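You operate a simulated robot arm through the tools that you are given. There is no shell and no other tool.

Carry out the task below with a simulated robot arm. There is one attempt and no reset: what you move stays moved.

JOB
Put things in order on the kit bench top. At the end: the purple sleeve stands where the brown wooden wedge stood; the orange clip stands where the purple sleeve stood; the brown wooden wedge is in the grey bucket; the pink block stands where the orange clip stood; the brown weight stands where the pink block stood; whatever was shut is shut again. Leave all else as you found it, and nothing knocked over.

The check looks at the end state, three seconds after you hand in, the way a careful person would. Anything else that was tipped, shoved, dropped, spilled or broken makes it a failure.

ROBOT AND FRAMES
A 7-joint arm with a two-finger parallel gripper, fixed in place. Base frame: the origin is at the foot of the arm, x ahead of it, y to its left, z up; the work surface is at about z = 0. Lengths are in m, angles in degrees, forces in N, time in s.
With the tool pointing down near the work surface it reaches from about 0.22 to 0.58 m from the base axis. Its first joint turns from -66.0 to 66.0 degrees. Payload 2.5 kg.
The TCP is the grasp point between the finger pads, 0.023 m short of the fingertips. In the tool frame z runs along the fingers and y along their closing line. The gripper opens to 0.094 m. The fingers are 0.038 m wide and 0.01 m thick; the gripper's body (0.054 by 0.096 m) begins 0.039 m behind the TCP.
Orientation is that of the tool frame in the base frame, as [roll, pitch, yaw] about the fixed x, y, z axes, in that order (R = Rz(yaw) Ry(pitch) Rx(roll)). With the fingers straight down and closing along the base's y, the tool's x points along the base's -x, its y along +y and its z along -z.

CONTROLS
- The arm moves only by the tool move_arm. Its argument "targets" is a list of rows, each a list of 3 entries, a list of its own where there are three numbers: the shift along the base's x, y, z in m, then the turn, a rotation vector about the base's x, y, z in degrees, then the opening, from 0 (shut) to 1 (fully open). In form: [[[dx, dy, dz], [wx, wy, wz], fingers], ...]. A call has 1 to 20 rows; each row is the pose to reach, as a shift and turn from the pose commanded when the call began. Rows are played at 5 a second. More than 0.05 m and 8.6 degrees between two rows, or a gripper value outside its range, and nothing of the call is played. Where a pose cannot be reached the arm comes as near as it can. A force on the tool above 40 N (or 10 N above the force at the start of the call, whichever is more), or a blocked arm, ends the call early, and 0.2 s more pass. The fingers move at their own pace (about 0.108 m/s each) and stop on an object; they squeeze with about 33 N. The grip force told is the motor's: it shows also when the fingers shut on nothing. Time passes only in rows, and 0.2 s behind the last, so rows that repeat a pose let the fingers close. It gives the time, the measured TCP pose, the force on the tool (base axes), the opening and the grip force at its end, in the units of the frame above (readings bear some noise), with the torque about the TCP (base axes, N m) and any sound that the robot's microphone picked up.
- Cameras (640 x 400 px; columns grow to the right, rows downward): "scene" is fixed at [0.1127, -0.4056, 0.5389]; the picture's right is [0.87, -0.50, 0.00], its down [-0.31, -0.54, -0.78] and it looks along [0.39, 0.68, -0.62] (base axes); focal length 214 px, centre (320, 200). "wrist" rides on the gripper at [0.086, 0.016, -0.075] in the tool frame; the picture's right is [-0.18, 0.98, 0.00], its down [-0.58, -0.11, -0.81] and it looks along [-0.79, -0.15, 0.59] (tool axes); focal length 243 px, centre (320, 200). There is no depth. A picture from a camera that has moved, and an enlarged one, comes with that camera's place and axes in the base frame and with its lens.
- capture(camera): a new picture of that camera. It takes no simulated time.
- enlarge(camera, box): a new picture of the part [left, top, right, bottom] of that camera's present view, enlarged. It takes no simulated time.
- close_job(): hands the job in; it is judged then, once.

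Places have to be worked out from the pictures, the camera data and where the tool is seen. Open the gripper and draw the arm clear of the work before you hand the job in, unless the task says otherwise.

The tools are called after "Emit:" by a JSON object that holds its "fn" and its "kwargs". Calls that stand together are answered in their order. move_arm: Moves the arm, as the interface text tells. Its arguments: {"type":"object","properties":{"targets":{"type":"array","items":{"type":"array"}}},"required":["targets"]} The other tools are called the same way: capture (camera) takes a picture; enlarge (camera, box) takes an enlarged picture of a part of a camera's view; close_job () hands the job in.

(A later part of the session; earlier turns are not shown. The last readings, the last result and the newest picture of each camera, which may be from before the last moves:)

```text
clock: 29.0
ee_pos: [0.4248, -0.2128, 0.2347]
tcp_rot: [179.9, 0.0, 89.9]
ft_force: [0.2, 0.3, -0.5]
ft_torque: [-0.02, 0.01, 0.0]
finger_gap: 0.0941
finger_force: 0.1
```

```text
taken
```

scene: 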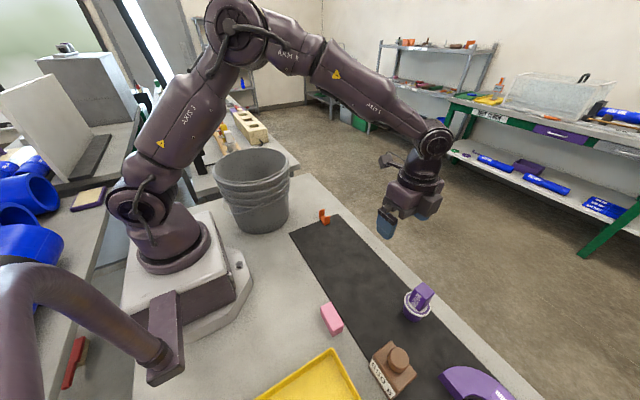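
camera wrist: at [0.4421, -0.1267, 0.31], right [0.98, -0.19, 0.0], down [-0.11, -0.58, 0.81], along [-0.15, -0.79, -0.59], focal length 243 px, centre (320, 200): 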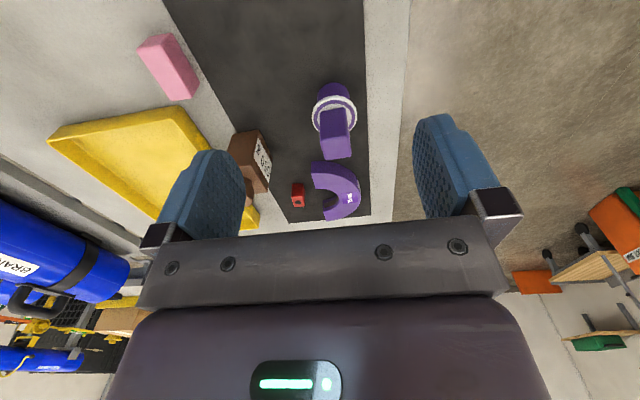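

I enlarge to measure the sleeve, pink block and weight from this pose.

Emit:
{"fn": "enlarge", "kwargs": {"camera": "wrist", "box": [290, 70, 380, 170]}}

Emit:
{"fn": "enlarge", "kwargs": {"camera": "wrist", "box": [110, 10, 230, 120]}}

Emit:
{"fn": "enlarge", "kwargs": {"camera": "wrist", "box": [210, 110, 310, 230]}}

```text
4.00 times, centred on (335, 120) of wrist
camera zoom: at [0.4421, -0.1267, 0.31], right [0.98, -0.19, 0.0], down [-0.11, -0.58, 0.81], along [-0.15, -0.79, -0.59], focal length 970 px, centre (260, 520)
```

zoom: 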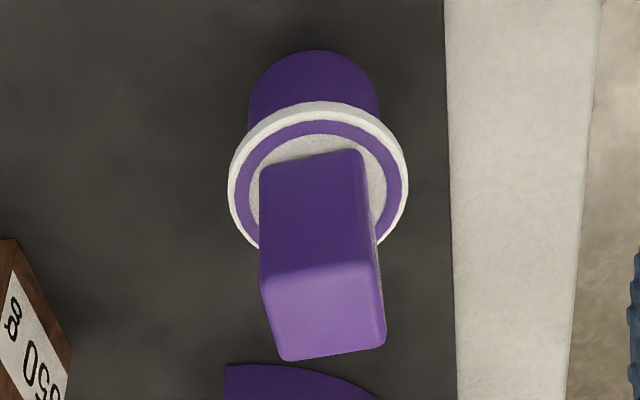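

```text
3.64 times, centred on (170, 65) of wrist
camera zoom: at [0.4421, -0.1267, 0.31], right [0.98, -0.19, 0.0], down [-0.11, -0.58, 0.81], along [-0.15, -0.79, -0.59], focal length 882 px, centre (866, 691)
```

zoom: 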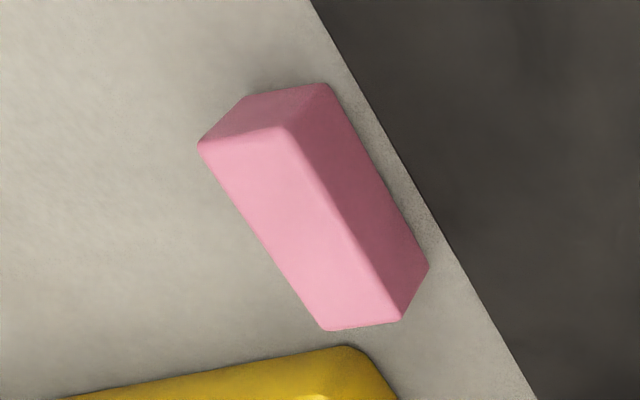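

```text
3.33 times, centred on (260, 170) of wrist
camera zoom: at [0.4421, -0.1267, 0.31], right [0.98, -0.19, 0.0], down [-0.11, -0.58, 0.81], along [-0.15, -0.79, -0.59], focal length 809 px, centre (520, 300)
```

zoom: 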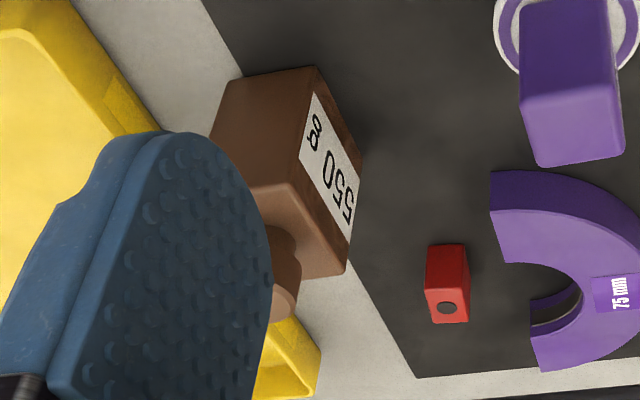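

The sleeve axis computes to about (0.427, -0.314) with the handle block top near z≈0.10, aligned with the axes. I move over it and stop above to check alignment before gripping the handle block.

Emit:
{"fn": "move_arm", "kwargs": {"targets": [[[0.001, -0.04, 0], [0, 0, 0], 1], [[0.002, -0.08, 0], [0, 0, 0], 1], [[0.0025, -0.101, 0], [0, 0, 0], 1], [[0.0025, -0.101, -0.04], [0, 0, 0], 1], [[0.0025, -0.101, -0.075], [0, 0, 0], 1], [[0.0025, -0.101, -0.085], [0, 0, 0], 1], [[0.0025, -0.101, -0.085], [0, 0, 0], 1]]}}

Emit:
{"fn": "capture", "kwargs": {"camera": "wrist"}}

Emit:
{"fn": "enlarge", "kwargs": {"camera": "scene", "box": [340, 200, 500, 340]}}

```text
clock: 30.6
ee_pos: [0.428, -0.3136, 0.1492]
tcp_rot: [179.9, -0.1, 90.0]
ft_force: [0.3, 0.2, 0.6]
ft_torque: [0.03, 0.01, 0.03]
finger_gap: 0.0939
finger_force: 0.0
```

```text
taken
camera wrist: at [0.4451, -0.2269, 0.223], right [0.98, -0.18, 0.0], down [-0.11, -0.58, 0.81], along [-0.15, -0.79, -0.59], focal length 243 px, centre (320, 200)
```

wrist: 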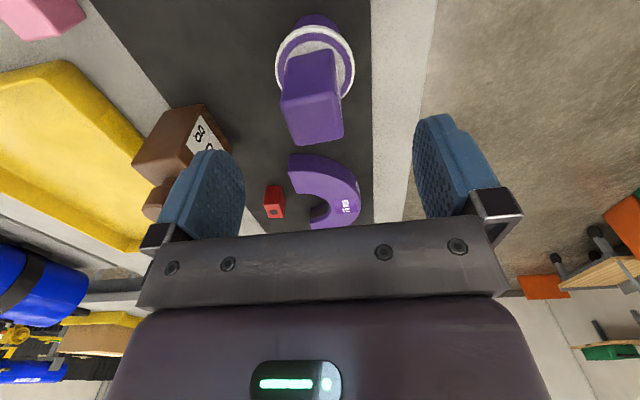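

```text
2.86 times, centred on (420, 270) of scene
camera zoom: at [0.1127, -0.4056, 0.5389], right [0.87, -0.5, 0.0], down [-0.31, -0.54, -0.78], along [0.39, 0.68, -0.62], focal length 613 px, centre (34, 0)
```

zoom: 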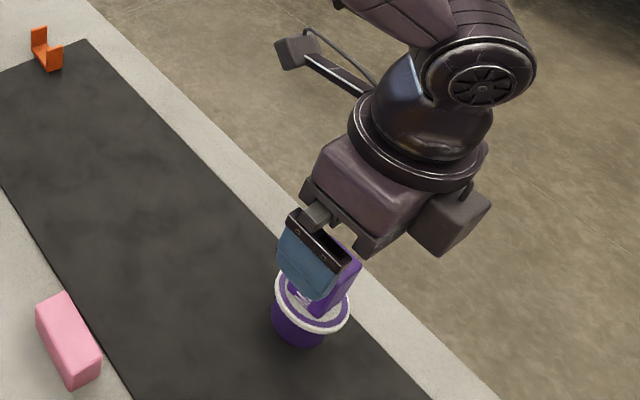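

The handle block sits at about (0.425, -0.313), centred between the fingers. I descend so the fingertips stay just above the flange, and close gently on the block.

Emit:
{"fn": "move_arm", "kwargs": {"targets": [[[-0.001, 0, -0.03], [0, 0, 0], 1], [[-0.002, 0, -0.055], [0, 0, 0], 1], [[-0.002, 0, -0.07], [0, 0, 0], 1], [[-0.002, 0, -0.074], [0, 0, 0], 1], [[-0.002, 0, -0.074], [0, 0, 0], 1], [[-0.002, 0, -0.074], [0, 0, 0], 0.6]]}}

Emit:
{"fn": "capture", "kwargs": {"camera": "wrist"}}

Emit:
{"fn": "enlarge", "kwargs": {"camera": "scene", "box": [360, 240, 480, 330]}}

```text
clock: 32.0
ee_pos: [0.4238, -0.3137, 0.0767]
tcp_rot: [180.0, 0.1, 90.0]
ft_force: [0.0, -0.6, -1.0]
ft_torque: [0.01, 0.02, -0.05]
finger_gap: 0.0565
finger_force: 0.1
```

```text
taken
camera wrist: at [0.4429, -0.2272, 0.151], right [0.98, -0.18, 0.0], down [-0.11, -0.58, 0.81], along [-0.15, -0.79, -0.59], focal length 243 px, centre (320, 200)
```

wrist: 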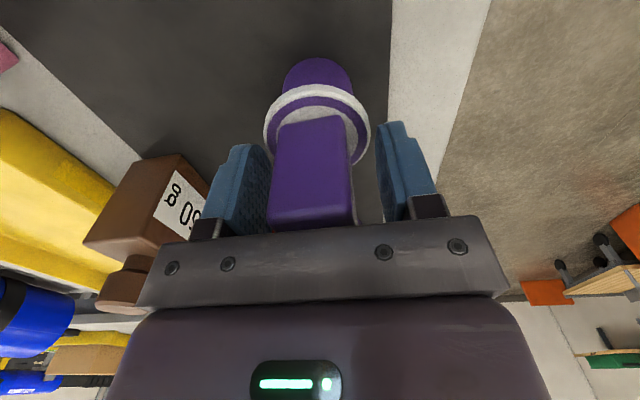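

```text
4.44 times, centred on (420, 285) of scene
camera zoom: at [0.1127, -0.4056, 0.5389], right [0.87, -0.5, 0.0], down [-0.31, -0.54, -0.78], along [0.39, 0.68, -0.62], focal length 953 px, centre (-124, -178)
```

zoom: 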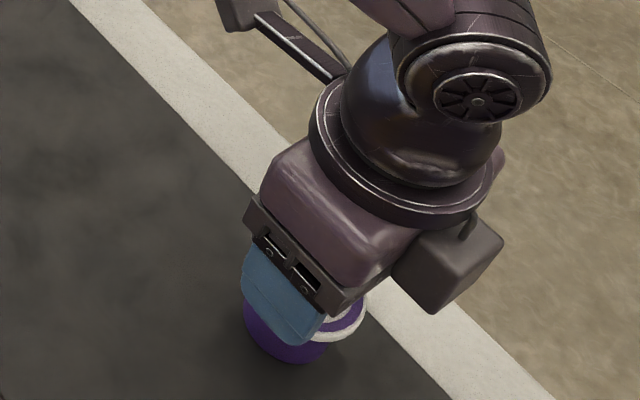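

Fingers straddle the block with clearance over the flange. I close the grip fully.

Emit:
{"fn": "move_arm", "kwargs": {"targets": [[[0.001, 0, 0], [0, 0, 0], 0], [[0.001, 0, 0], [0, 0, 0], 0], [[0.001, 0, 0], [0, 0, 0], 0], [[0.001, 0, 0], [0, 0, 0], 0]]}}

Emit:
{"fn": "capture", "kwargs": {"camera": "wrist"}}

```text
clock: 33.0
ee_pos: [0.4261, -0.3135, 0.0765]
tcp_rot: [179.9, 0.0, 90.0]
ft_force: [-0.5, -0.3, 0.3]
ft_torque: [-0.03, 0.02, -0.01]
finger_gap: 0.0319
finger_force: 32.9
```

```text
taken
camera wrist: at [0.4437, -0.2273, 0.151], right [0.98, -0.18, 0.0], down [-0.11, -0.58, 0.81], along [-0.15, -0.79, -0.59], focal length 243 px, centre (320, 200)
```

wrist: 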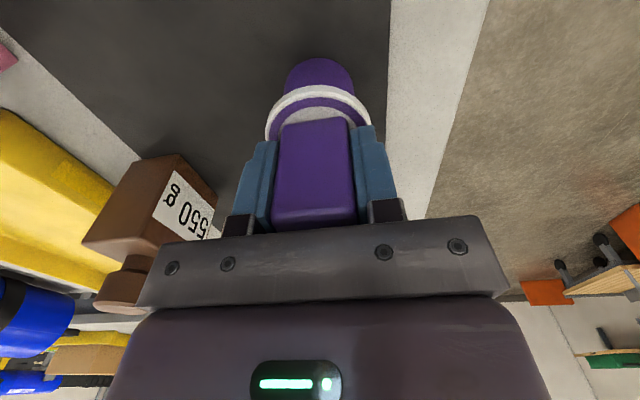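

Gripped at 32 mm; the sleeve axis measures (0.426, -0.314), directly under the TCP. I lift a little and check that the whole sleeve comes along.

Emit:
{"fn": "move_arm", "kwargs": {"targets": [[[0, 0, 0.008], [0, 0, 0], 0], [[0, 0, 0.016], [0, 0, 0], 0], [[0, 0, 0.024], [0, 0, 0], 0], [[0, 0, 0.024], [0, 0, 0], 0]]}}

Emit:
{"fn": "capture", "kwargs": {"camera": "wrist"}}

Emit:
{"fn": "enlarge", "kwargs": {"camera": "scene", "box": [360, 240, 480, 330]}}

```text
clock: 34.0
ee_pos: [0.4263, -0.3131, 0.1005]
tcp_rot: [180.0, 0.0, 90.0]
ft_force: [0.8, -1.0, -0.9]
ft_torque: [-0.01, -0.01, 0.0]
finger_gap: 0.0317
finger_force: 32.3
```

```text
taken
camera wrist: at [0.4433, -0.2268, 0.1749], right [0.98, -0.18, 0.0], down [-0.11, -0.58, 0.81], along [-0.15, -0.79, -0.59], focal length 243 px, centre (320, 200)
```

wrist: 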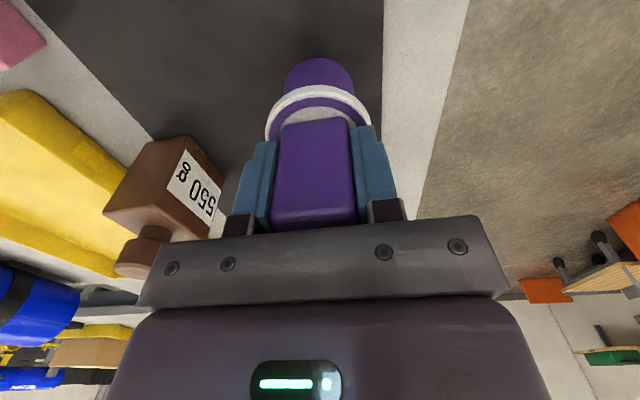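

```text
4.44 times, centred on (420, 285) of scene
camera zoom: at [0.1127, -0.4056, 0.5389], right [0.87, -0.5, 0.0], down [-0.31, -0.54, -0.78], along [0.39, 0.68, -0.62], focal length 953 px, centre (-124, -178)
```

zoom: 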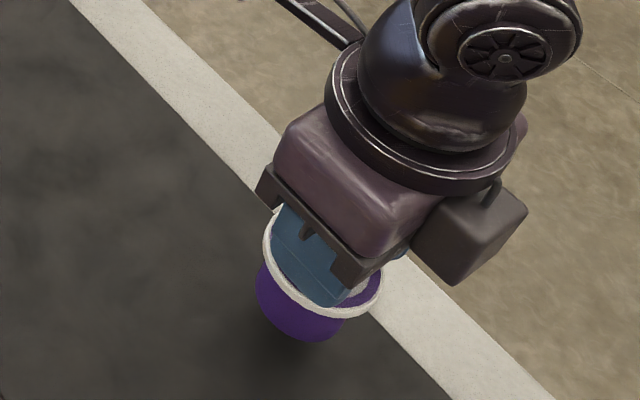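

The whole sleeve lifts as one piece. I carry it to the wedge's old place, (0.4055, -0.1505), and lower it to just above the mat.

Emit:
{"fn": "move_arm", "kwargs": {"targets": [[[0, 0, 0.03], [0, 0, 0], 0], [[-0.003, 0.02, 0.04], [0, 0, 0], 0], [[-0.008, 0.06, 0.04], [0, 0, 0], 0], [[-0.013, 0.1, 0.04], [0, 0, 0], 0], [[-0.018, 0.14, 0.04], [0, 0, 0], 0], [[-0.0205, 0.163, 0.04], [0, 0, 0], 0], [[-0.0205, 0.163, 0.02], [0, 0, 0], 0], [[-0.0205, 0.163, 0.0], [0, 0, 0], 0], [[-0.0205, 0.163, -0.014], [0, 0, 0], 0], [[-0.0205, 0.163, -0.02], [0, 0, 0], 0], [[-0.0205, 0.163, -0.02], [0, 0, 0], 0]]}}

Emit:
{"fn": "capture", "kwargs": {"camera": "wrist"}}

Emit:
{"fn": "capture", "kwargs": {"camera": "scene"}}

```text
clock: 36.4
ee_pos: [0.4053, -0.1513, 0.0784]
tcp_rot: [180.0, 0.0, 90.0]
ft_force: [-0.7, -0.6, -0.9]
ft_torque: [-0.02, 0.0, 0.04]
finger_gap: 0.0316
finger_force: 32.9
```

```text
taken
camera wrist: at [0.4227, -0.0643, 0.1537], right [0.98, -0.18, 0.0], down [-0.11, -0.58, 0.81], along [-0.15, -0.79, -0.59], focal length 243 px, centre (320, 200)
```

wrist: 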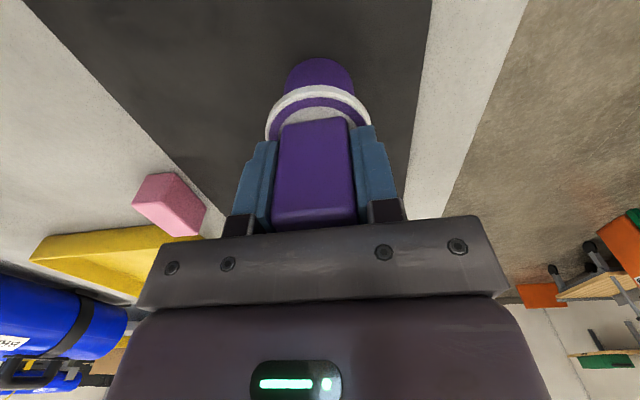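

```text
taken
```

scene: 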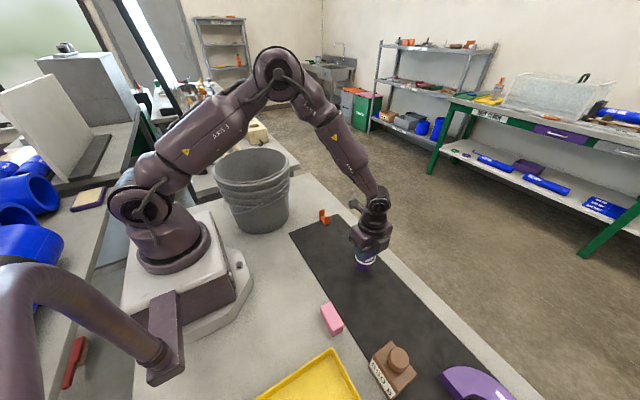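

The sleeve hangs a few millimetres above the mat at the wedge's place. I lower the last bit, watching the force, then open.

Emit:
{"fn": "move_arm", "kwargs": {"targets": [[[0, 0, -0.002], [0, 0, 0], 0], [[0, 0, -0.0035], [0, 0, 0], 0], [[0, 0, -0.0038], [0, 0, 0], 0]]}}

```text
clock: 37.2
ee_pos: [0.4064, -0.1508, 0.0783]
tcp_rot: [180.0, -0.1, 90.1]
ft_force: [-0.3, -0.6, -1.2]
ft_torque: [0.01, 0.02, 0.04]
finger_gap: 0.0315
finger_force: 32.1
```

Contact isn't clear yet, so I step down another millimetre or two while watching force.

Emit:
{"fn": "move_arm", "kwargs": {"targets": [[[0, 0, -0.001], [0, 0, 0], 0], [[0, 0, -0.001], [0, 0, 0], 0]]}}

Emit:
{"fn": "enlarge", "kwargs": {"camera": "wrist", "box": [260, 40, 380, 140]}}

```text
clock: 37.8
ee_pos: [0.4062, -0.1501, 0.0764]
tcp_rot: [-180.0, 0.1, 90.0]
ft_force: [-4.5, 2.9, 12.0]
ft_torque: [-0.02, 0.25, -0.04]
finger_gap: 0.0317
finger_force: 32.3
```

```text
4.00 times, centred on (320, 90) of wrist
camera zoom: at [0.4231, -0.0642, 0.1509], right [0.98, -0.18, 0.0], down [-0.11, -0.58, 0.81], along [-0.15, -0.79, -0.59], focal length 970 px, centre (320, 640)
```

zoom: 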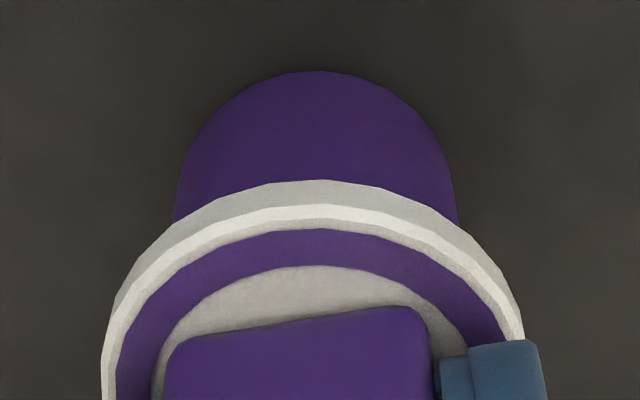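

Force of 12 N shows firm contact with the mat. I ease up a hair, then open the fingers.

Emit:
{"fn": "move_arm", "kwargs": {"targets": [[[0, 0, 0.0007], [0, 0, 0], 0], [[0, 0, 0.0007], [0, 0, 0], 0.5], [[0, 0, 0.0007], [0, 0, 0], 0.7], [[0, 0, 0.0007], [0, 0, 0], 0.7]]}}

Emit:
{"fn": "capture", "kwargs": {"camera": "wrist"}}

```text
clock: 38.8
ee_pos: [0.4059, -0.1496, 0.0764]
tcp_rot: [-180.0, 0.0, 90.1]
ft_force: [-0.1, 0.4, 0.3]
ft_torque: [0.01, -0.02, -0.02]
finger_gap: 0.066
finger_force: 0.0
```

```text
taken
camera wrist: at [0.4226, -0.0638, 0.1512], right [0.98, -0.18, 0.0], down [-0.11, -0.58, 0.81], along [-0.15, -0.79, -0.59], focal length 243 px, centre (320, 200)
```

wrist: 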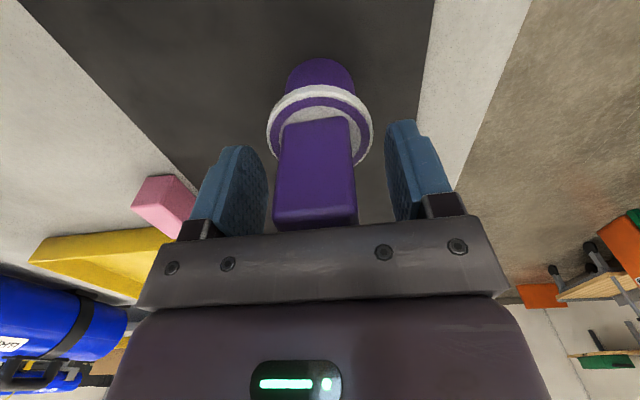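

The sleeve stands free at the wedge's place. I rise straight up and go to the clip, turning so the fingers will close along y.

Emit:
{"fn": "move_arm", "kwargs": {"targets": [[[0, 0, 0.04], [0, 0, 0], 0.8], [[0, 0, 0.08], [0, 0, 0], 1], [[0, 0, 0.12], [0, 0, 0], 1], [[0, 0, 0.15], [0, 0, 0], 1], [[0, 0.02, 0.15], [0, 0, 8], 1], [[0, 0.04, 0.15], [0, 0, 16], 1], [[0, 0.06, 0.15], [0, 0, 24], 1], [[0, 0.08, 0.15], [0, 0, 32], 1], [[0, 0.1, 0.15], [0, 0, 40], 1], [[0, 0.12, 0.15], [0, 0, 48], 1], [[0, 0.14, 0.15], [0, 0, 56], 1], [[0, 0.16, 0.15], [0, 0, 64], 1], [[0, 0.18, 0.15], [0, 0, 72], 1], [[0, 0.2, 0.15], [0, 0, 80], 1], [[0, 0.22, 0.13], [0, 0, 88], 1], [[0.0015, 0.2245, 0.1], [0, 0, 90], 1], [[0.0015, 0.2245, 0.08], [0, 0, 90], 1], [[0.0015, 0.2245, 0.08], [0, 0, 90], 1]]}}

Emit:
{"fn": "capture", "kwargs": {"camera": "wrist"}}

Emit:
{"fn": "capture", "kwargs": {"camera": "scene"}}

```text
clock: 42.6
ee_pos: [0.408, 0.0745, 0.1565]
tcp_rot: [-180.0, 0.0, -179.9]
ft_force: [0.4, -0.2, 0.0]
ft_torque: [0.02, -0.03, 0.01]
finger_gap: 0.094
finger_force: 0.1
```

```text
taken
camera wrist: at [0.3223, 0.0897, 0.2316], right [0.18, 0.98, 0.0], down [0.58, -0.11, 0.81], along [0.79, -0.15, -0.59], focal length 243 px, centre (320, 200)
```

wrist: 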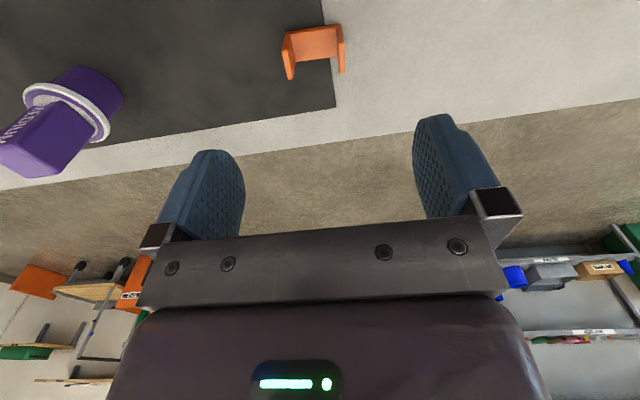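

```text
taken
```

scene: 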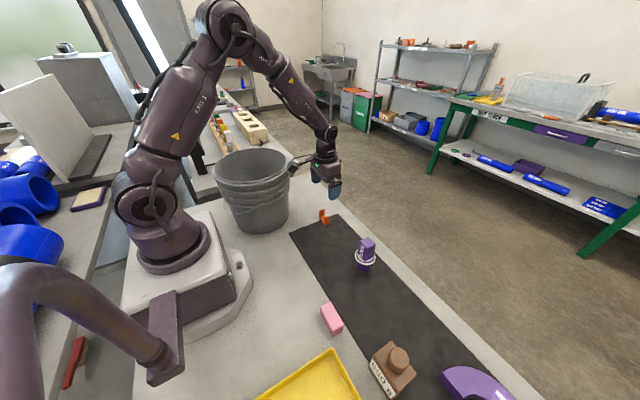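

The sleeve stands upright where the wedge was. I enlarge the clip to measure it.

Emit:
{"fn": "enlarge", "kwargs": {"camera": "wrist", "box": [265, 5, 365, 95]}}

Emit:
{"fn": "enlarge", "kwargs": {"camera": "scene", "box": [300, 190, 400, 280]}}

```text
4.44 times, centred on (315, 50) of wrist
camera zoom: at [0.3223, 0.0897, 0.2316], right [0.18, 0.98, 0.0], down [0.58, -0.11, 0.81], along [0.79, -0.15, -0.59], focal length 1078 px, centre (342, 867)
```

zoom: 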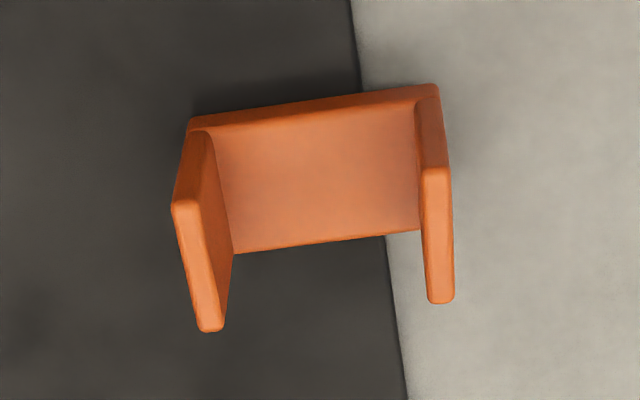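

```text
4.44 times, centred on (350, 235) of scene
camera zoom: at [0.1127, -0.4056, 0.5389], right [0.87, -0.5, 0.0], down [-0.31, -0.54, -0.78], along [0.39, 0.68, -0.62], focal length 953 px, centre (187, 44)
```

zoom: 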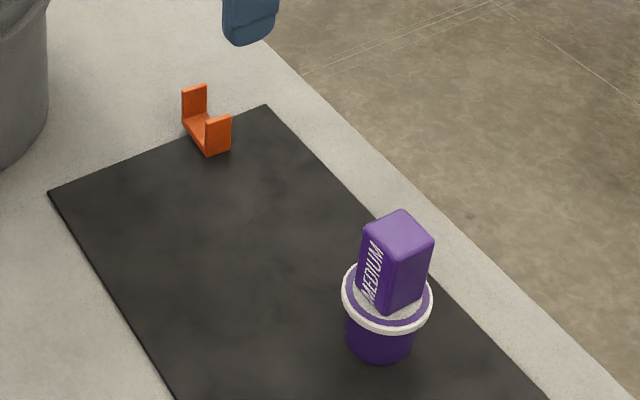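

The clip's footprint centre computes to about (0.4078, 0.0697), turned about 3° from y. I align and descend around it with the fingers outside both walls.

Emit:
{"fn": "move_arm", "kwargs": {"targets": [[[0.001, -0.0043, -0.03], [0, 0, -3], 1], [[0.001, -0.0043, -0.06], [0, 0, -3], 1], [[0.001, -0.0043, -0.075], [0, 0, -3], 1], [[0.001, -0.0043, -0.075], [0, 0, -3], 1]]}}

Emit:
{"fn": "capture", "kwargs": {"camera": "wrist"}}

```text
clock: 43.6
ee_pos: [0.4075, 0.0701, 0.0818]
tcp_rot: [-180.0, 0.1, 177.0]
ft_force: [0.2, -0.5, 0.9]
ft_torque: [0.01, 0.04, -0.02]
finger_gap: 0.0939
finger_force: 0.0
```

```text
taken
camera wrist: at [0.3233, 0.0916, 0.1564], right [0.24, 0.97, 0.0], down [0.57, -0.14, 0.81], along [0.78, -0.19, -0.59], focal length 243 px, centre (320, 200)
```

wrist: 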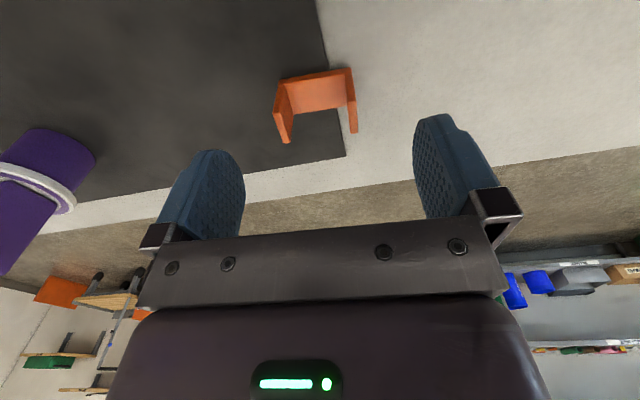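

Alignment is good (clip centre ≈ (0.4075, 0.069)). I descend the rest and close.

Emit:
{"fn": "move_arm", "kwargs": {"targets": [[[0, -0.0005, -0.02], [0, 0, 0], 1], [[0, -0.0005, -0.038], [0, 0, 0], 1], [[0, -0.0005, -0.049], [0, 0, 0], 1], [[0, -0.0005, -0.049], [0, 0, 0], 1], [[0, -0.0005, -0.049], [0, 0, 0], 0.6], [[0, -0.0005, -0.049], [0, 0, 0], 0], [[0, -0.0005, -0.049], [0, 0, 0], 0], [[0, -0.0005, -0.049], [0, 0, 0], 0], [[0, -0.0005, -0.049], [0, 0, 0], 0]]}}

Emit:
{"fn": "capture", "kwargs": {"camera": "wrist"}}

```text
clock: 45.6
ee_pos: [0.4076, 0.0704, 0.0317]
tcp_rot: [179.9, -0.1, 176.9]
ft_force: [0.3, -0.2, -0.5]
ft_torque: [0.0, -0.01, 0.0]
finger_gap: 0.0449
finger_force: 33.1
```

```text
taken
camera wrist: at [0.3236, 0.0903, 0.1067], right [0.24, 0.97, 0.0], down [0.57, -0.14, 0.81], along [0.78, -0.19, -0.59], focal length 243 px, centre (320, 200)
```

wrist: 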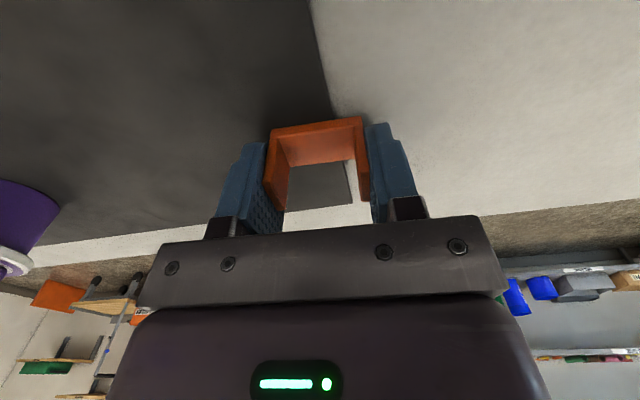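

The clip is gripped (45 mm long). Before lifting I enlarge to pin down its x centre relative to the TCP.

Emit:
{"fn": "enlarge", "kwargs": {"camera": "wrist", "box": [255, 100, 385, 220]}}

```text
3.33 times, centred on (320, 160) of wrist
camera zoom: at [0.3236, 0.0903, 0.1067], right [0.24, 0.97, 0.0], down [0.57, -0.14, 0.81], along [0.78, -0.19, -0.59], focal length 809 px, centre (320, 333)
```

zoom: 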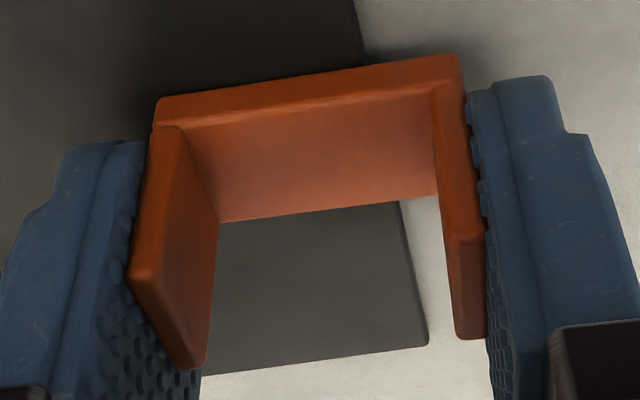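

Clip centre is at about (0.409, 0.0697). I lift it, carry it high over the sleeve, and bring it above the sleeve's old place (0.426, -0.313).

Emit:
{"fn": "move_arm", "kwargs": {"targets": [[[0, 0, 0.03], [0, 0, 0], 0], [[0, 0, 0.07], [0, 0, 0], 0], [[0, 0, 0.11], [0, 0, 0], 0], [[0, 0, 0.15], [0, 0, 0], 0], [[0, 0, 0.18], [0, 0, 0], 0], [[0.001, -0.03, 0.18], [0, 0, 0], 0], [[0.003, -0.07, 0.18], [0, 0, 0], 0], [[0.005, -0.11, 0.18], [0, 0, 0], 0], [[0.007, -0.15, 0.18], [0, 0, 0], 0], [[0.009, -0.19, 0.18], [0, 0, 0], 0], [[0.011, -0.23, 0.18], [0, 0, 0], 0], [[0.013, -0.27, 0.18], [0, 0, 0], 0], [[0.015, -0.31, 0.18], [0, 0, 0], 0], [[0.016, -0.35, 0.18], [0, 0, 0], 0], [[0.0165, -0.3827, 0.18], [0, 0, 0], 0], [[0.0165, -0.3827, 0.18], [0, 0, 0], 0]]}}

Emit:
{"fn": "capture", "kwargs": {"camera": "wrist"}}

Emit:
{"fn": "capture", "kwargs": {"camera": "scene"}}

```text
clock: 49.0
ee_pos: [0.4238, -0.3143, 0.2116]
tcp_rot: [-179.9, 0.0, 177.1]
ft_force: [-0.2, -0.2, 0.1]
ft_torque: [0.03, 0.0, 0.0]
finger_gap: 0.0446
finger_force: 33.0
```

```text
taken
camera wrist: at [0.3379, -0.2932, 0.2853], right [0.23, 0.97, 0.0], down [0.57, -0.14, 0.81], along [0.78, -0.19, -0.59], focal length 243 px, centre (320, 200)
```

wrist: 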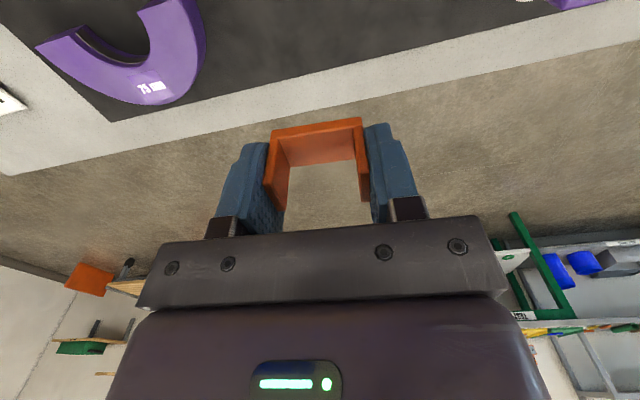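

```text
taken
```

scene: 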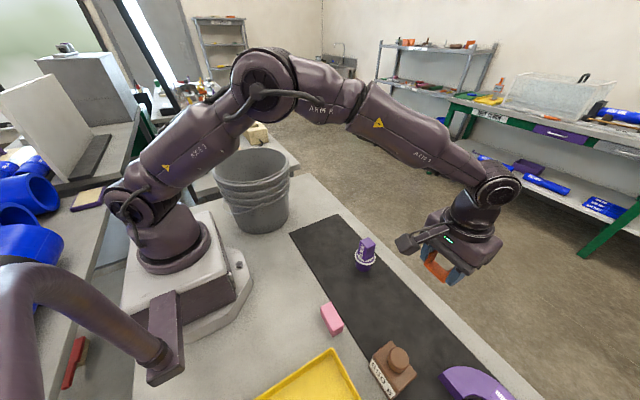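

The clip is over the sleeve's old place and clear of the arch and weight. I descend to a few millimetres above the mat.

Emit:
{"fn": "move_arm", "kwargs": {"targets": [[[0, 0, -0.04], [0, 0, 0], 0], [[0, 0, -0.08], [0, 0, 0], 0], [[0, 0, -0.12], [0, 0, 0], 0], [[0, 0, -0.15], [0, 0, 0], 0], [[0, 0, -0.168], [0, 0, 0], 0], [[0, 0, -0.175], [0, 0, 0], 0], [[0, 0, -0.175], [0, 0, 0], 0]]}}

Emit:
{"fn": "capture", "kwargs": {"camera": "wrist"}}

Emit:
{"fn": "capture", "kwargs": {"camera": "scene"}}

```text
clock: 50.6
ee_pos: [0.4255, -0.3154, 0.0362]
tcp_rot: [-180.0, 0.0, 177.0]
ft_force: [-0.3, 0.3, -0.6]
ft_torque: [0.0, 0.0, -0.02]
finger_gap: 0.0445
finger_force: 33.6
```

```text
taken
camera wrist: at [0.3401, -0.294, 0.1114], right [0.24, 0.97, 0.0], down [0.57, -0.14, 0.81], along [0.78, -0.19, -0.59], focal length 243 px, centre (320, 200)
```

wrist: 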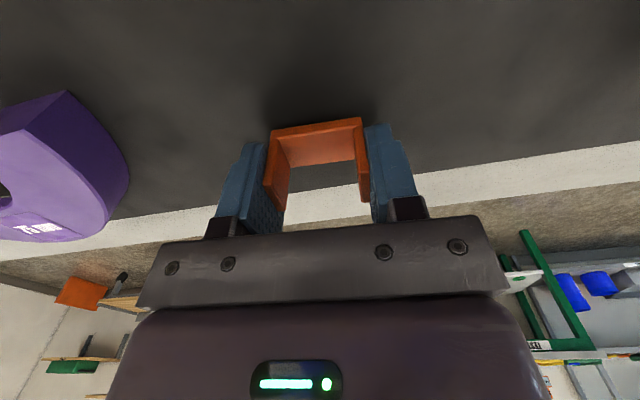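

```text
taken
```

scene: 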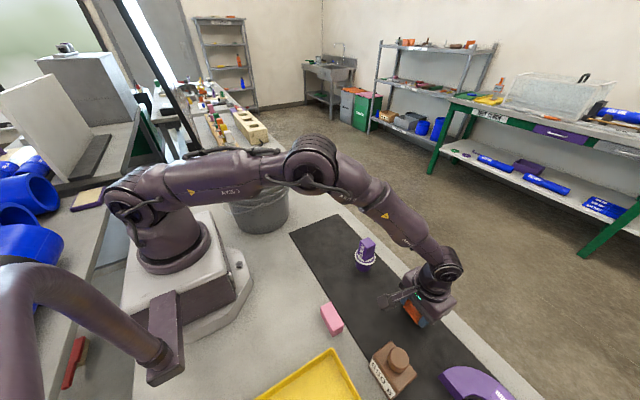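

I step down the last few millimetres until the force shows contact.

Emit:
{"fn": "move_arm", "kwargs": {"targets": [[[0, 0.0005, -0.002], [0, 0, 0], 0], [[0, 0.0005, -0.0035], [0, 0, 0], 0], [[0, 0.0005, -0.0035], [0, 0, 0], 0]]}}

```text
clock: 51.4
ee_pos: [0.4245, -0.3139, 0.0335]
tcp_rot: [-179.9, 0.0, 177.0]
ft_force: [0.2, 0.0, 0.6]
ft_torque: [0.04, -0.01, -0.01]
finger_gap: 0.0447
finger_force: 33.6
```

Emit:
{"fn": "move_arm", "kwargs": {"targets": [[[0, 0, -0.001], [0, 0, 0], 0], [[0, 0, -0.0012], [0, 0, 0], 0]]}}

```text
clock: 52.0
ee_pos: [0.4248, -0.3142, 0.0312]
tcp_rot: [180.0, 0.0, 177.0]
ft_force: [0.9, 0.3, -0.8]
ft_torque: [-0.01, -0.03, 0.0]
finger_gap: 0.0446
finger_force: 33.0
```

No contact yet; another millimetre.

Emit:
{"fn": "move_arm", "kwargs": {"targets": [[[0, 0, -0.0006], [0, 0, 0], 0], [[0, 0, -0.001], [0, 0, 0], 0]]}}

```text
clock: 52.6
ee_pos: [0.4252, -0.3139, 0.0318]
tcp_rot: [180.0, -0.1, 177.0]
ft_force: [-1.9, 0.9, 5.1]
ft_torque: [0.03, 0.04, -0.02]
finger_gap: 0.0449
finger_force: 32.8
```

Contact at 5 N. I open the fingers and rise straight up, then check the clip.

Emit:
{"fn": "move_arm", "kwargs": {"targets": [[[0, 0, 0.0004], [0, 0, 0], 0.6], [[0, 0, 0.0004], [0, 0, 0], 0.75], [[0, 0, 0.0004], [0, 0, 0], 0.75], [[0, 0, 0.03], [0, 0, 0], 0.75], [[0, 0, 0.07], [0, 0, 0], 0.8], [[0, 0, 0.11], [0, 0, 0], 1], [[0, 0, 0.15], [0, 0, 0], 1], [[0, 0, 0.17], [0, 0, 0], 1]]}}

Emit:
{"fn": "capture", "kwargs": {"camera": "wrist"}}

Emit:
{"fn": "enlarge", "kwargs": {"camera": "scene", "box": [280, 200, 500, 360]}}

```text
clock: 54.4
ee_pos: [0.422, -0.3152, 0.2018]
tcp_rot: [-179.9, 0.0, 177.0]
ft_force: [0.5, -0.9, 0.4]
ft_torque: [0.0, 0.01, 0.0]
finger_gap: 0.0939
finger_force: 0.0
```

```text
taken
camera wrist: at [0.3381, -0.2936, 0.2764], right [0.24, 0.97, 0.0], down [0.57, -0.14, 0.81], along [0.78, -0.19, -0.59], focal length 243 px, centre (320, 200)
```

wrist: 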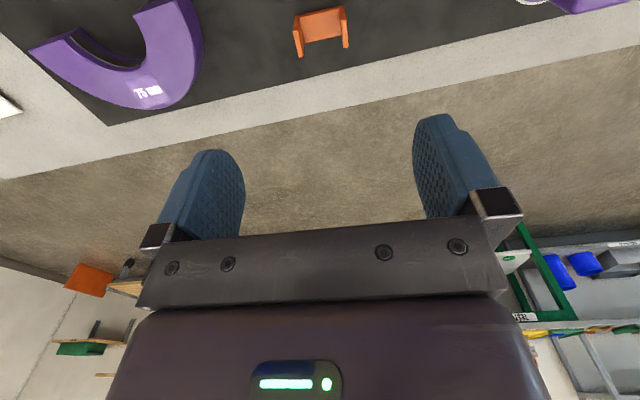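

```text
2.50 times, centred on (390, 280) of scene
camera zoom: at [0.1127, -0.4056, 0.5389], right [0.87, -0.5, 0.0], down [-0.31, -0.54, -0.78], along [0.39, 0.68, -0.62], focal length 536 px, centre (145, 0)
```

zoom: 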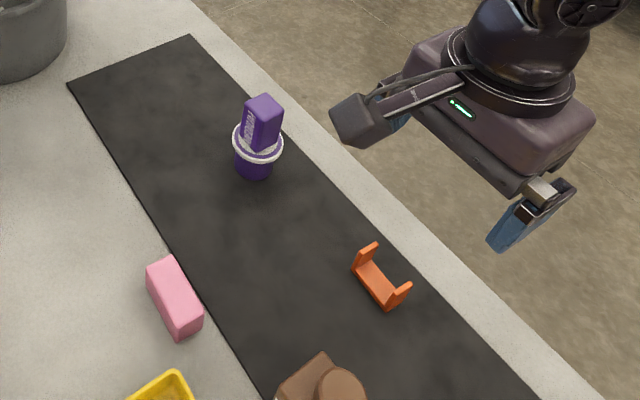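

The clip stands upright at the sleeve's old place, and the sleeve at the wedge's. Next is the pink block, about 28 × 57 × 30 mm near (0.246, -0.230); I swing over it with the fingers set to close along x.

Emit:
{"fn": "move_arm", "kwargs": {"targets": [[[-0.016, 0.0075, 0.01], [0, 0, -7.9], 1], [[-0.032, 0.015, 0.01], [0, 0, -15.8], 1], [[-0.049, 0.0225, 0.01], [0, 0, -23.7], 1], [[-0.065, 0.03, 0.01], [0, 0, -31.6], 1], [[-0.081, 0.0375, 0.01], [0, 0, -39.5], 1], [[-0.097, 0.045, 0.01], [0, 0, -47.5], 1], [[-0.114, 0.0525, 0.01], [0, 0, -55.4], 1], [[-0.13, 0.06, 0.01], [0, 0, -63.3], 1], [[-0.146, 0.0675, 0.01], [0, 0, -71.2], 1], [[-0.162, 0.075, 0.01], [0, 0, -79.1], 1], [[-0.1785, 0.0825, 0.0], [0, 0, -87], 1], [[-0.1785, 0.0825, -0.03], [0, 0, -87], 1], [[-0.1785, 0.0825, -0.03], [0, 0, -87], 1]]}}

Emit:
{"fn": "capture", "kwargs": {"camera": "wrist"}}

Emit:
{"fn": "capture", "kwargs": {"camera": "scene"}}

```text
clock: 57.2
ee_pos: [0.2471, -0.2287, 0.1727]
tcp_rot: [179.9, 0.0, 89.9]
ft_force: [0.0, -0.5, -0.4]
ft_torque: [-0.01, 0.0, 0.0]
finger_gap: 0.0942
finger_force: 0.1
```

```text
taken
camera wrist: at [0.2641, -0.1425, 0.2469], right [0.98, -0.19, 0.0], down [-0.11, -0.58, 0.81], along [-0.15, -0.79, -0.59], focal length 243 px, centre (320, 200)
```

wrist: 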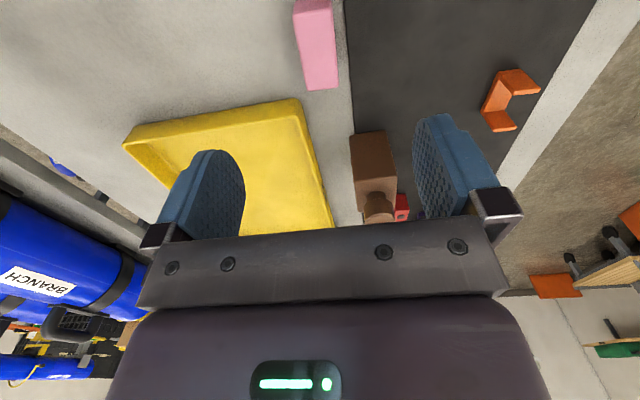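

```text
taken
```

scene: 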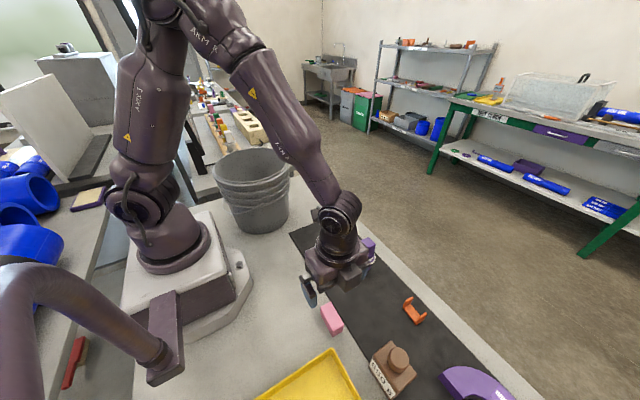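

Emit:
{"fn": "enlarge", "kwargs": {"camera": "wrist", "box": [260, 0, 380, 100]}}

Emit:
{"fn": "enlarge", "kwargs": {"camera": "wrist", "box": [320, 110, 430, 230]}}

Emit:
{"fn": "enlarge", "kwargs": {"camera": "scene", "box": [290, 280, 420, 400]}}

```text
4.00 times, centred on (320, 50) of wrist
camera zoom: at [0.2641, -0.1425, 0.2469], right [0.98, -0.19, 0.0], down [-0.11, -0.58, 0.81], along [-0.15, -0.79, -0.59], focal length 970 px, centre (320, 800)
```

zoom: 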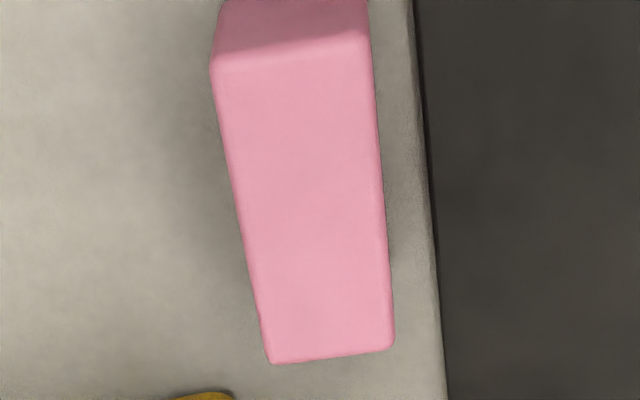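

```text
3.33 times, centred on (375, 170) of wrist
camera zoom: at [0.2641, -0.1425, 0.2469], right [0.98, -0.19, 0.0], down [-0.11, -0.58, 0.81], along [-0.15, -0.79, -0.59], focal length 809 px, centre (137, 300)
```

zoom: 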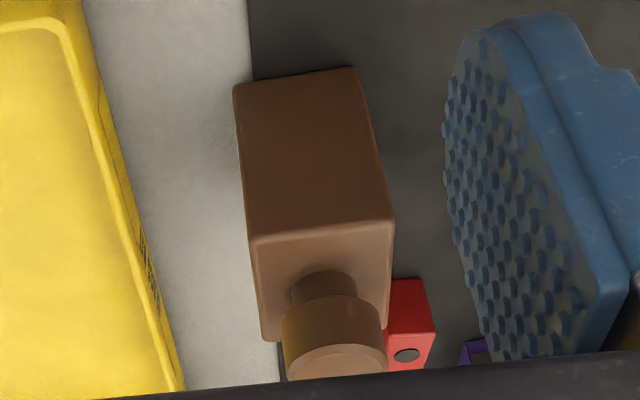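

```text
3.33 times, centred on (355, 340) of scene
camera zoom: at [0.1127, -0.4056, 0.5389], right [0.87, -0.5, 0.0], down [-0.31, -0.54, -0.78], along [0.39, 0.68, -0.62], focal length 715 px, centre (203, -267)
```

zoom: 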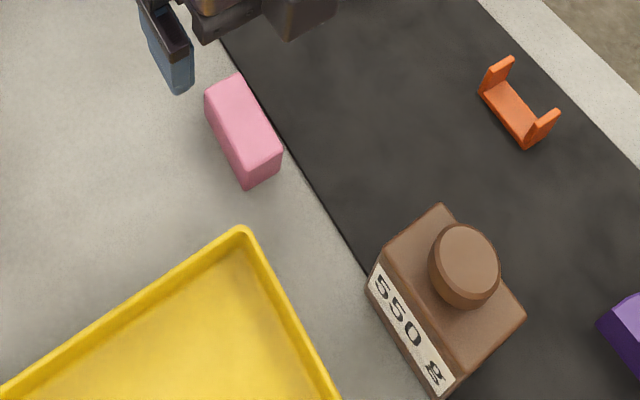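

Pink block centre computes to (0.246, -0.231), turned about -2.5°. I align, descend around it and close.

Emit:
{"fn": "move_arm", "kwargs": {"targets": [[[0, -0.001, -0.04], [0, 0, -2.5], 1], [[0, -0.001, -0.08], [0, 0, -2.5], 1], [[0, -0.001, -0.11], [0, 0, -2.5], 1], [[0, -0.001, -0.13], [0, 0, -2.5], 1], [[0, -0.001, -0.141], [0, 0, -2.5], 1], [[0, -0.001, -0.141], [0, 0, -2.5], 1], [[0, -0.001, -0.141], [0, 0, -2.5], 0.6]]}}

Emit:
{"fn": "capture", "kwargs": {"camera": "wrist"}}

Emit:
{"fn": "enlarge", "kwargs": {"camera": "scene", "box": [290, 260, 420, 400]}}

```text
clock: 58.8
ee_pos: [0.2452, -0.2309, 0.0301]
tcp_rot: [180.0, 0.0, 87.5]
ft_force: [-0.8, -1.2, 0.2]
ft_torque: [0.0, -0.04, 0.0]
finger_gap: 0.0566
finger_force: 0.0
```

```text
taken
camera wrist: at [0.2655, -0.1456, 0.1046], right [0.97, -0.23, 0.0], down [-0.13, -0.58, 0.81], along [-0.18, -0.79, -0.59], focal length 243 px, centre (320, 200)
```

wrist: 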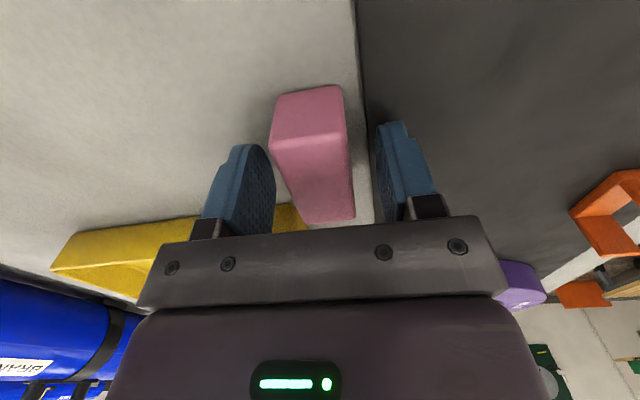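

```text
2.86 times, centred on (355, 330) of scene
camera zoom: at [0.1127, -0.4056, 0.5389], right [0.87, -0.5, 0.0], down [-0.31, -0.54, -0.78], along [0.39, 0.68, -0.62], focal length 613 px, centre (220, -171)
```

zoom: 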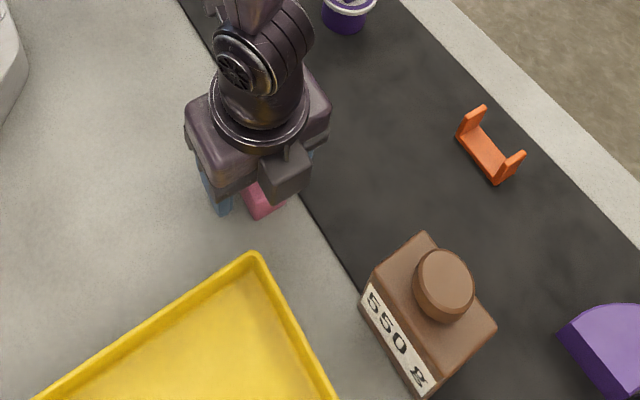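

The block is between the pads, centred around (0.2455, -0.231). I close the grip.

Emit:
{"fn": "move_arm", "kwargs": {"targets": [[[0, 0, 0], [0, 0, 0], 0], [[0, 0, 0], [0, 0, 0], 0], [[0, 0, 0], [0, 0, 0], 0], [[0, 0, 0], [0, 0, 0], 0]]}}

Emit:
{"fn": "enlarge", "kwargs": {"camera": "wrist", "box": [240, 60, 400, 240]}}

```text
clock: 59.8
ee_pos: [0.2453, -0.2321, 0.0299]
tcp_rot: [-180.0, 0.0, 87.5]
ft_force: [-0.5, 0.2, 0.5]
ft_torque: [0.01, 0.02, 0.0]
finger_gap: 0.0292
finger_force: 33.3
```

```text
2.22 times, centred on (320, 150) of wrist
camera zoom: at [0.2655, -0.1456, 0.1047], right [0.97, -0.23, 0.0], down [-0.13, -0.58, 0.81], along [-0.18, -0.79, -0.59], focal length 539 px, centre (320, 311)
```

zoom: 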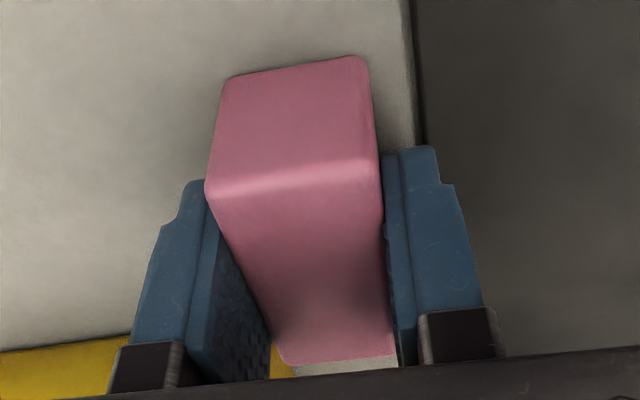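

Pink block gripped (29 mm wide), its centre at (0.2457, -0.2305). I lift it and carry it above the clip's old place at (0.409, 0.0697).

Emit:
{"fn": "move_arm", "kwargs": {"targets": [[[0, 0, 0.02], [0, 0, 0], 0], [[0, 0, 0.06], [0, 0, 0], 0], [[0, 0, 0.1], [0, 0, 0], 0], [[0, 0, 0.14], [0, 0, 0], 0], [[0.02, 0.037, 0.15], [0, 0, 0], 0], [[0.04, 0.074, 0.15], [0, 0, 0], 0], [[0.06, 0.111, 0.15], [0, 0, 0], 0], [[0.08, 0.148, 0.15], [0, 0, 0], 0], [[0.1, 0.185, 0.15], [0, 0, 0], 0], [[0.12, 0.222, 0.15], [0, 0, 0], 0], [[0.14, 0.259, 0.15], [0, 0, 0], 0], [[0.158, 0.29, 0.15], [0, 0, 0], 0], [[0.163, 0.3, 0.15], [0, 0, 0], 0], [[0.163, 0.3, 0.12], [0, 0, 0], 0], [[0.163, 0.3, 0.08], [0, 0, 0], 0], [[0.163, 0.3, 0.04], [0, 0, 0], 0], [[0.163, 0.3, 0.015], [0, 0, 0], 0], [[0.163, 0.3, 0.015], [0, 0, 0], 0]]}}

Emit:
{"fn": "capture", "kwargs": {"camera": "wrist"}}

Emit:
{"fn": "capture", "kwargs": {"camera": "scene"}}

```text
clock: 63.6
ee_pos: [0.4084, 0.0695, 0.0442]
tcp_rot: [-180.0, 0.0, 87.6]
ft_force: [0.0, 1.4, -1.2]
ft_torque: [0.01, 0.01, 0.03]
finger_gap: 0.0291
finger_force: 33.0
```

```text
taken
camera wrist: at [0.4299, 0.1549, 0.1186], right [0.97, -0.23, 0.0], down [-0.13, -0.58, 0.81], along [-0.18, -0.79, -0.59], focal length 243 px, centre (320, 200)
```

wrist: 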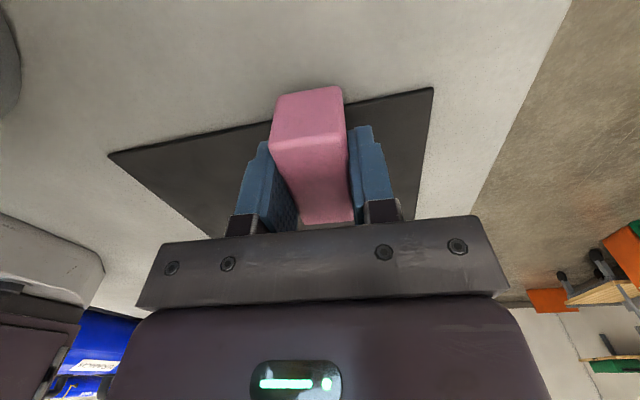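

```text
taken
```

scene: 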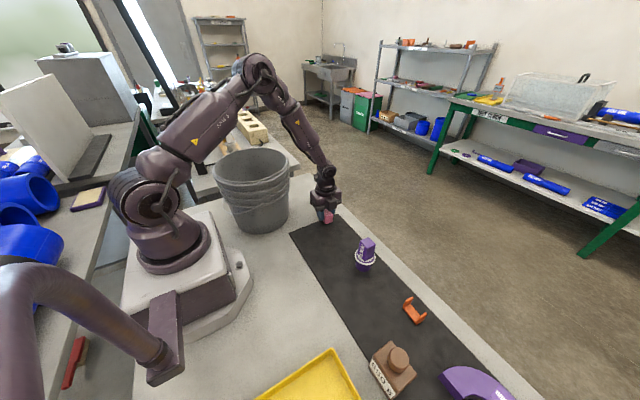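

The block hangs about 15 mm above the clip's old place. I lower it in small steps until contact.

Emit:
{"fn": "move_arm", "kwargs": {"targets": [[[0, 0, -0.006], [0, 0, 0], 0], [[0, 0, -0.01], [0, 0, 0], 0], [[0, 0, -0.012], [0, 0, 0], 0], [[0, 0, -0.012], [0, 0, 0], 0]]}}

```text
clock: 64.6
ee_pos: [0.4092, 0.0689, 0.0345]
tcp_rot: [-180.0, 0.0, 87.5]
ft_force: [-6.8, 0.5, 16.0]
ft_torque: [-0.11, 0.19, -0.03]
finger_gap: 0.0293
finger_force: 32.9
```

Contact on the mat (16 N). I ease up about a millimetre to relieve the force, then release.

Emit:
{"fn": "move_arm", "kwargs": {"targets": [[[0, 0, 0.001], [0, 0, 0], 0], [[0, 0, 0.0013], [0, 0, 0], 0]]}}

```text
clock: 65.2
ee_pos: [0.4087, 0.069, 0.0334]
tcp_rot: [180.0, 0.0, 87.5]
ft_force: [0.2, 0.1, -0.8]
ft_torque: [-0.01, 0.01, 0.02]
finger_gap: 0.0291
finger_force: 32.7
```

Emit:
{"fn": "move_arm", "kwargs": {"targets": [[[0, 0, -0.0005], [0, 0, 0], 0], [[0, 0, -0.0005], [0, 0, 0], 0.45], [[0, 0, -0.0005], [0, 0, 0], 0.65], [[0, 0, -0.0005], [0, 0, 0], 0.65]]}}

Emit:
{"fn": "capture", "kwargs": {"camera": "wrist"}}

```text
clock: 66.2
ee_pos: [0.409, 0.0685, 0.0339]
tcp_rot: [179.9, 0.0, 87.4]
ft_force: [0.1, 0.9, 0.6]
ft_torque: [-0.01, 0.01, 0.0]
finger_gap: 0.0611
finger_force: 0.0
```

```text
taken
camera wrist: at [0.4299, 0.1546, 0.1089], right [0.97, -0.23, 0.0], down [-0.13, -0.58, 0.81], along [-0.18, -0.79, -0.59], focal length 243 px, centre (320, 200)
```

wrist: 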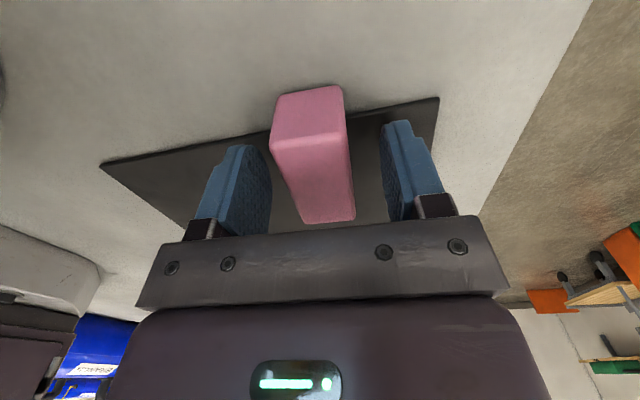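

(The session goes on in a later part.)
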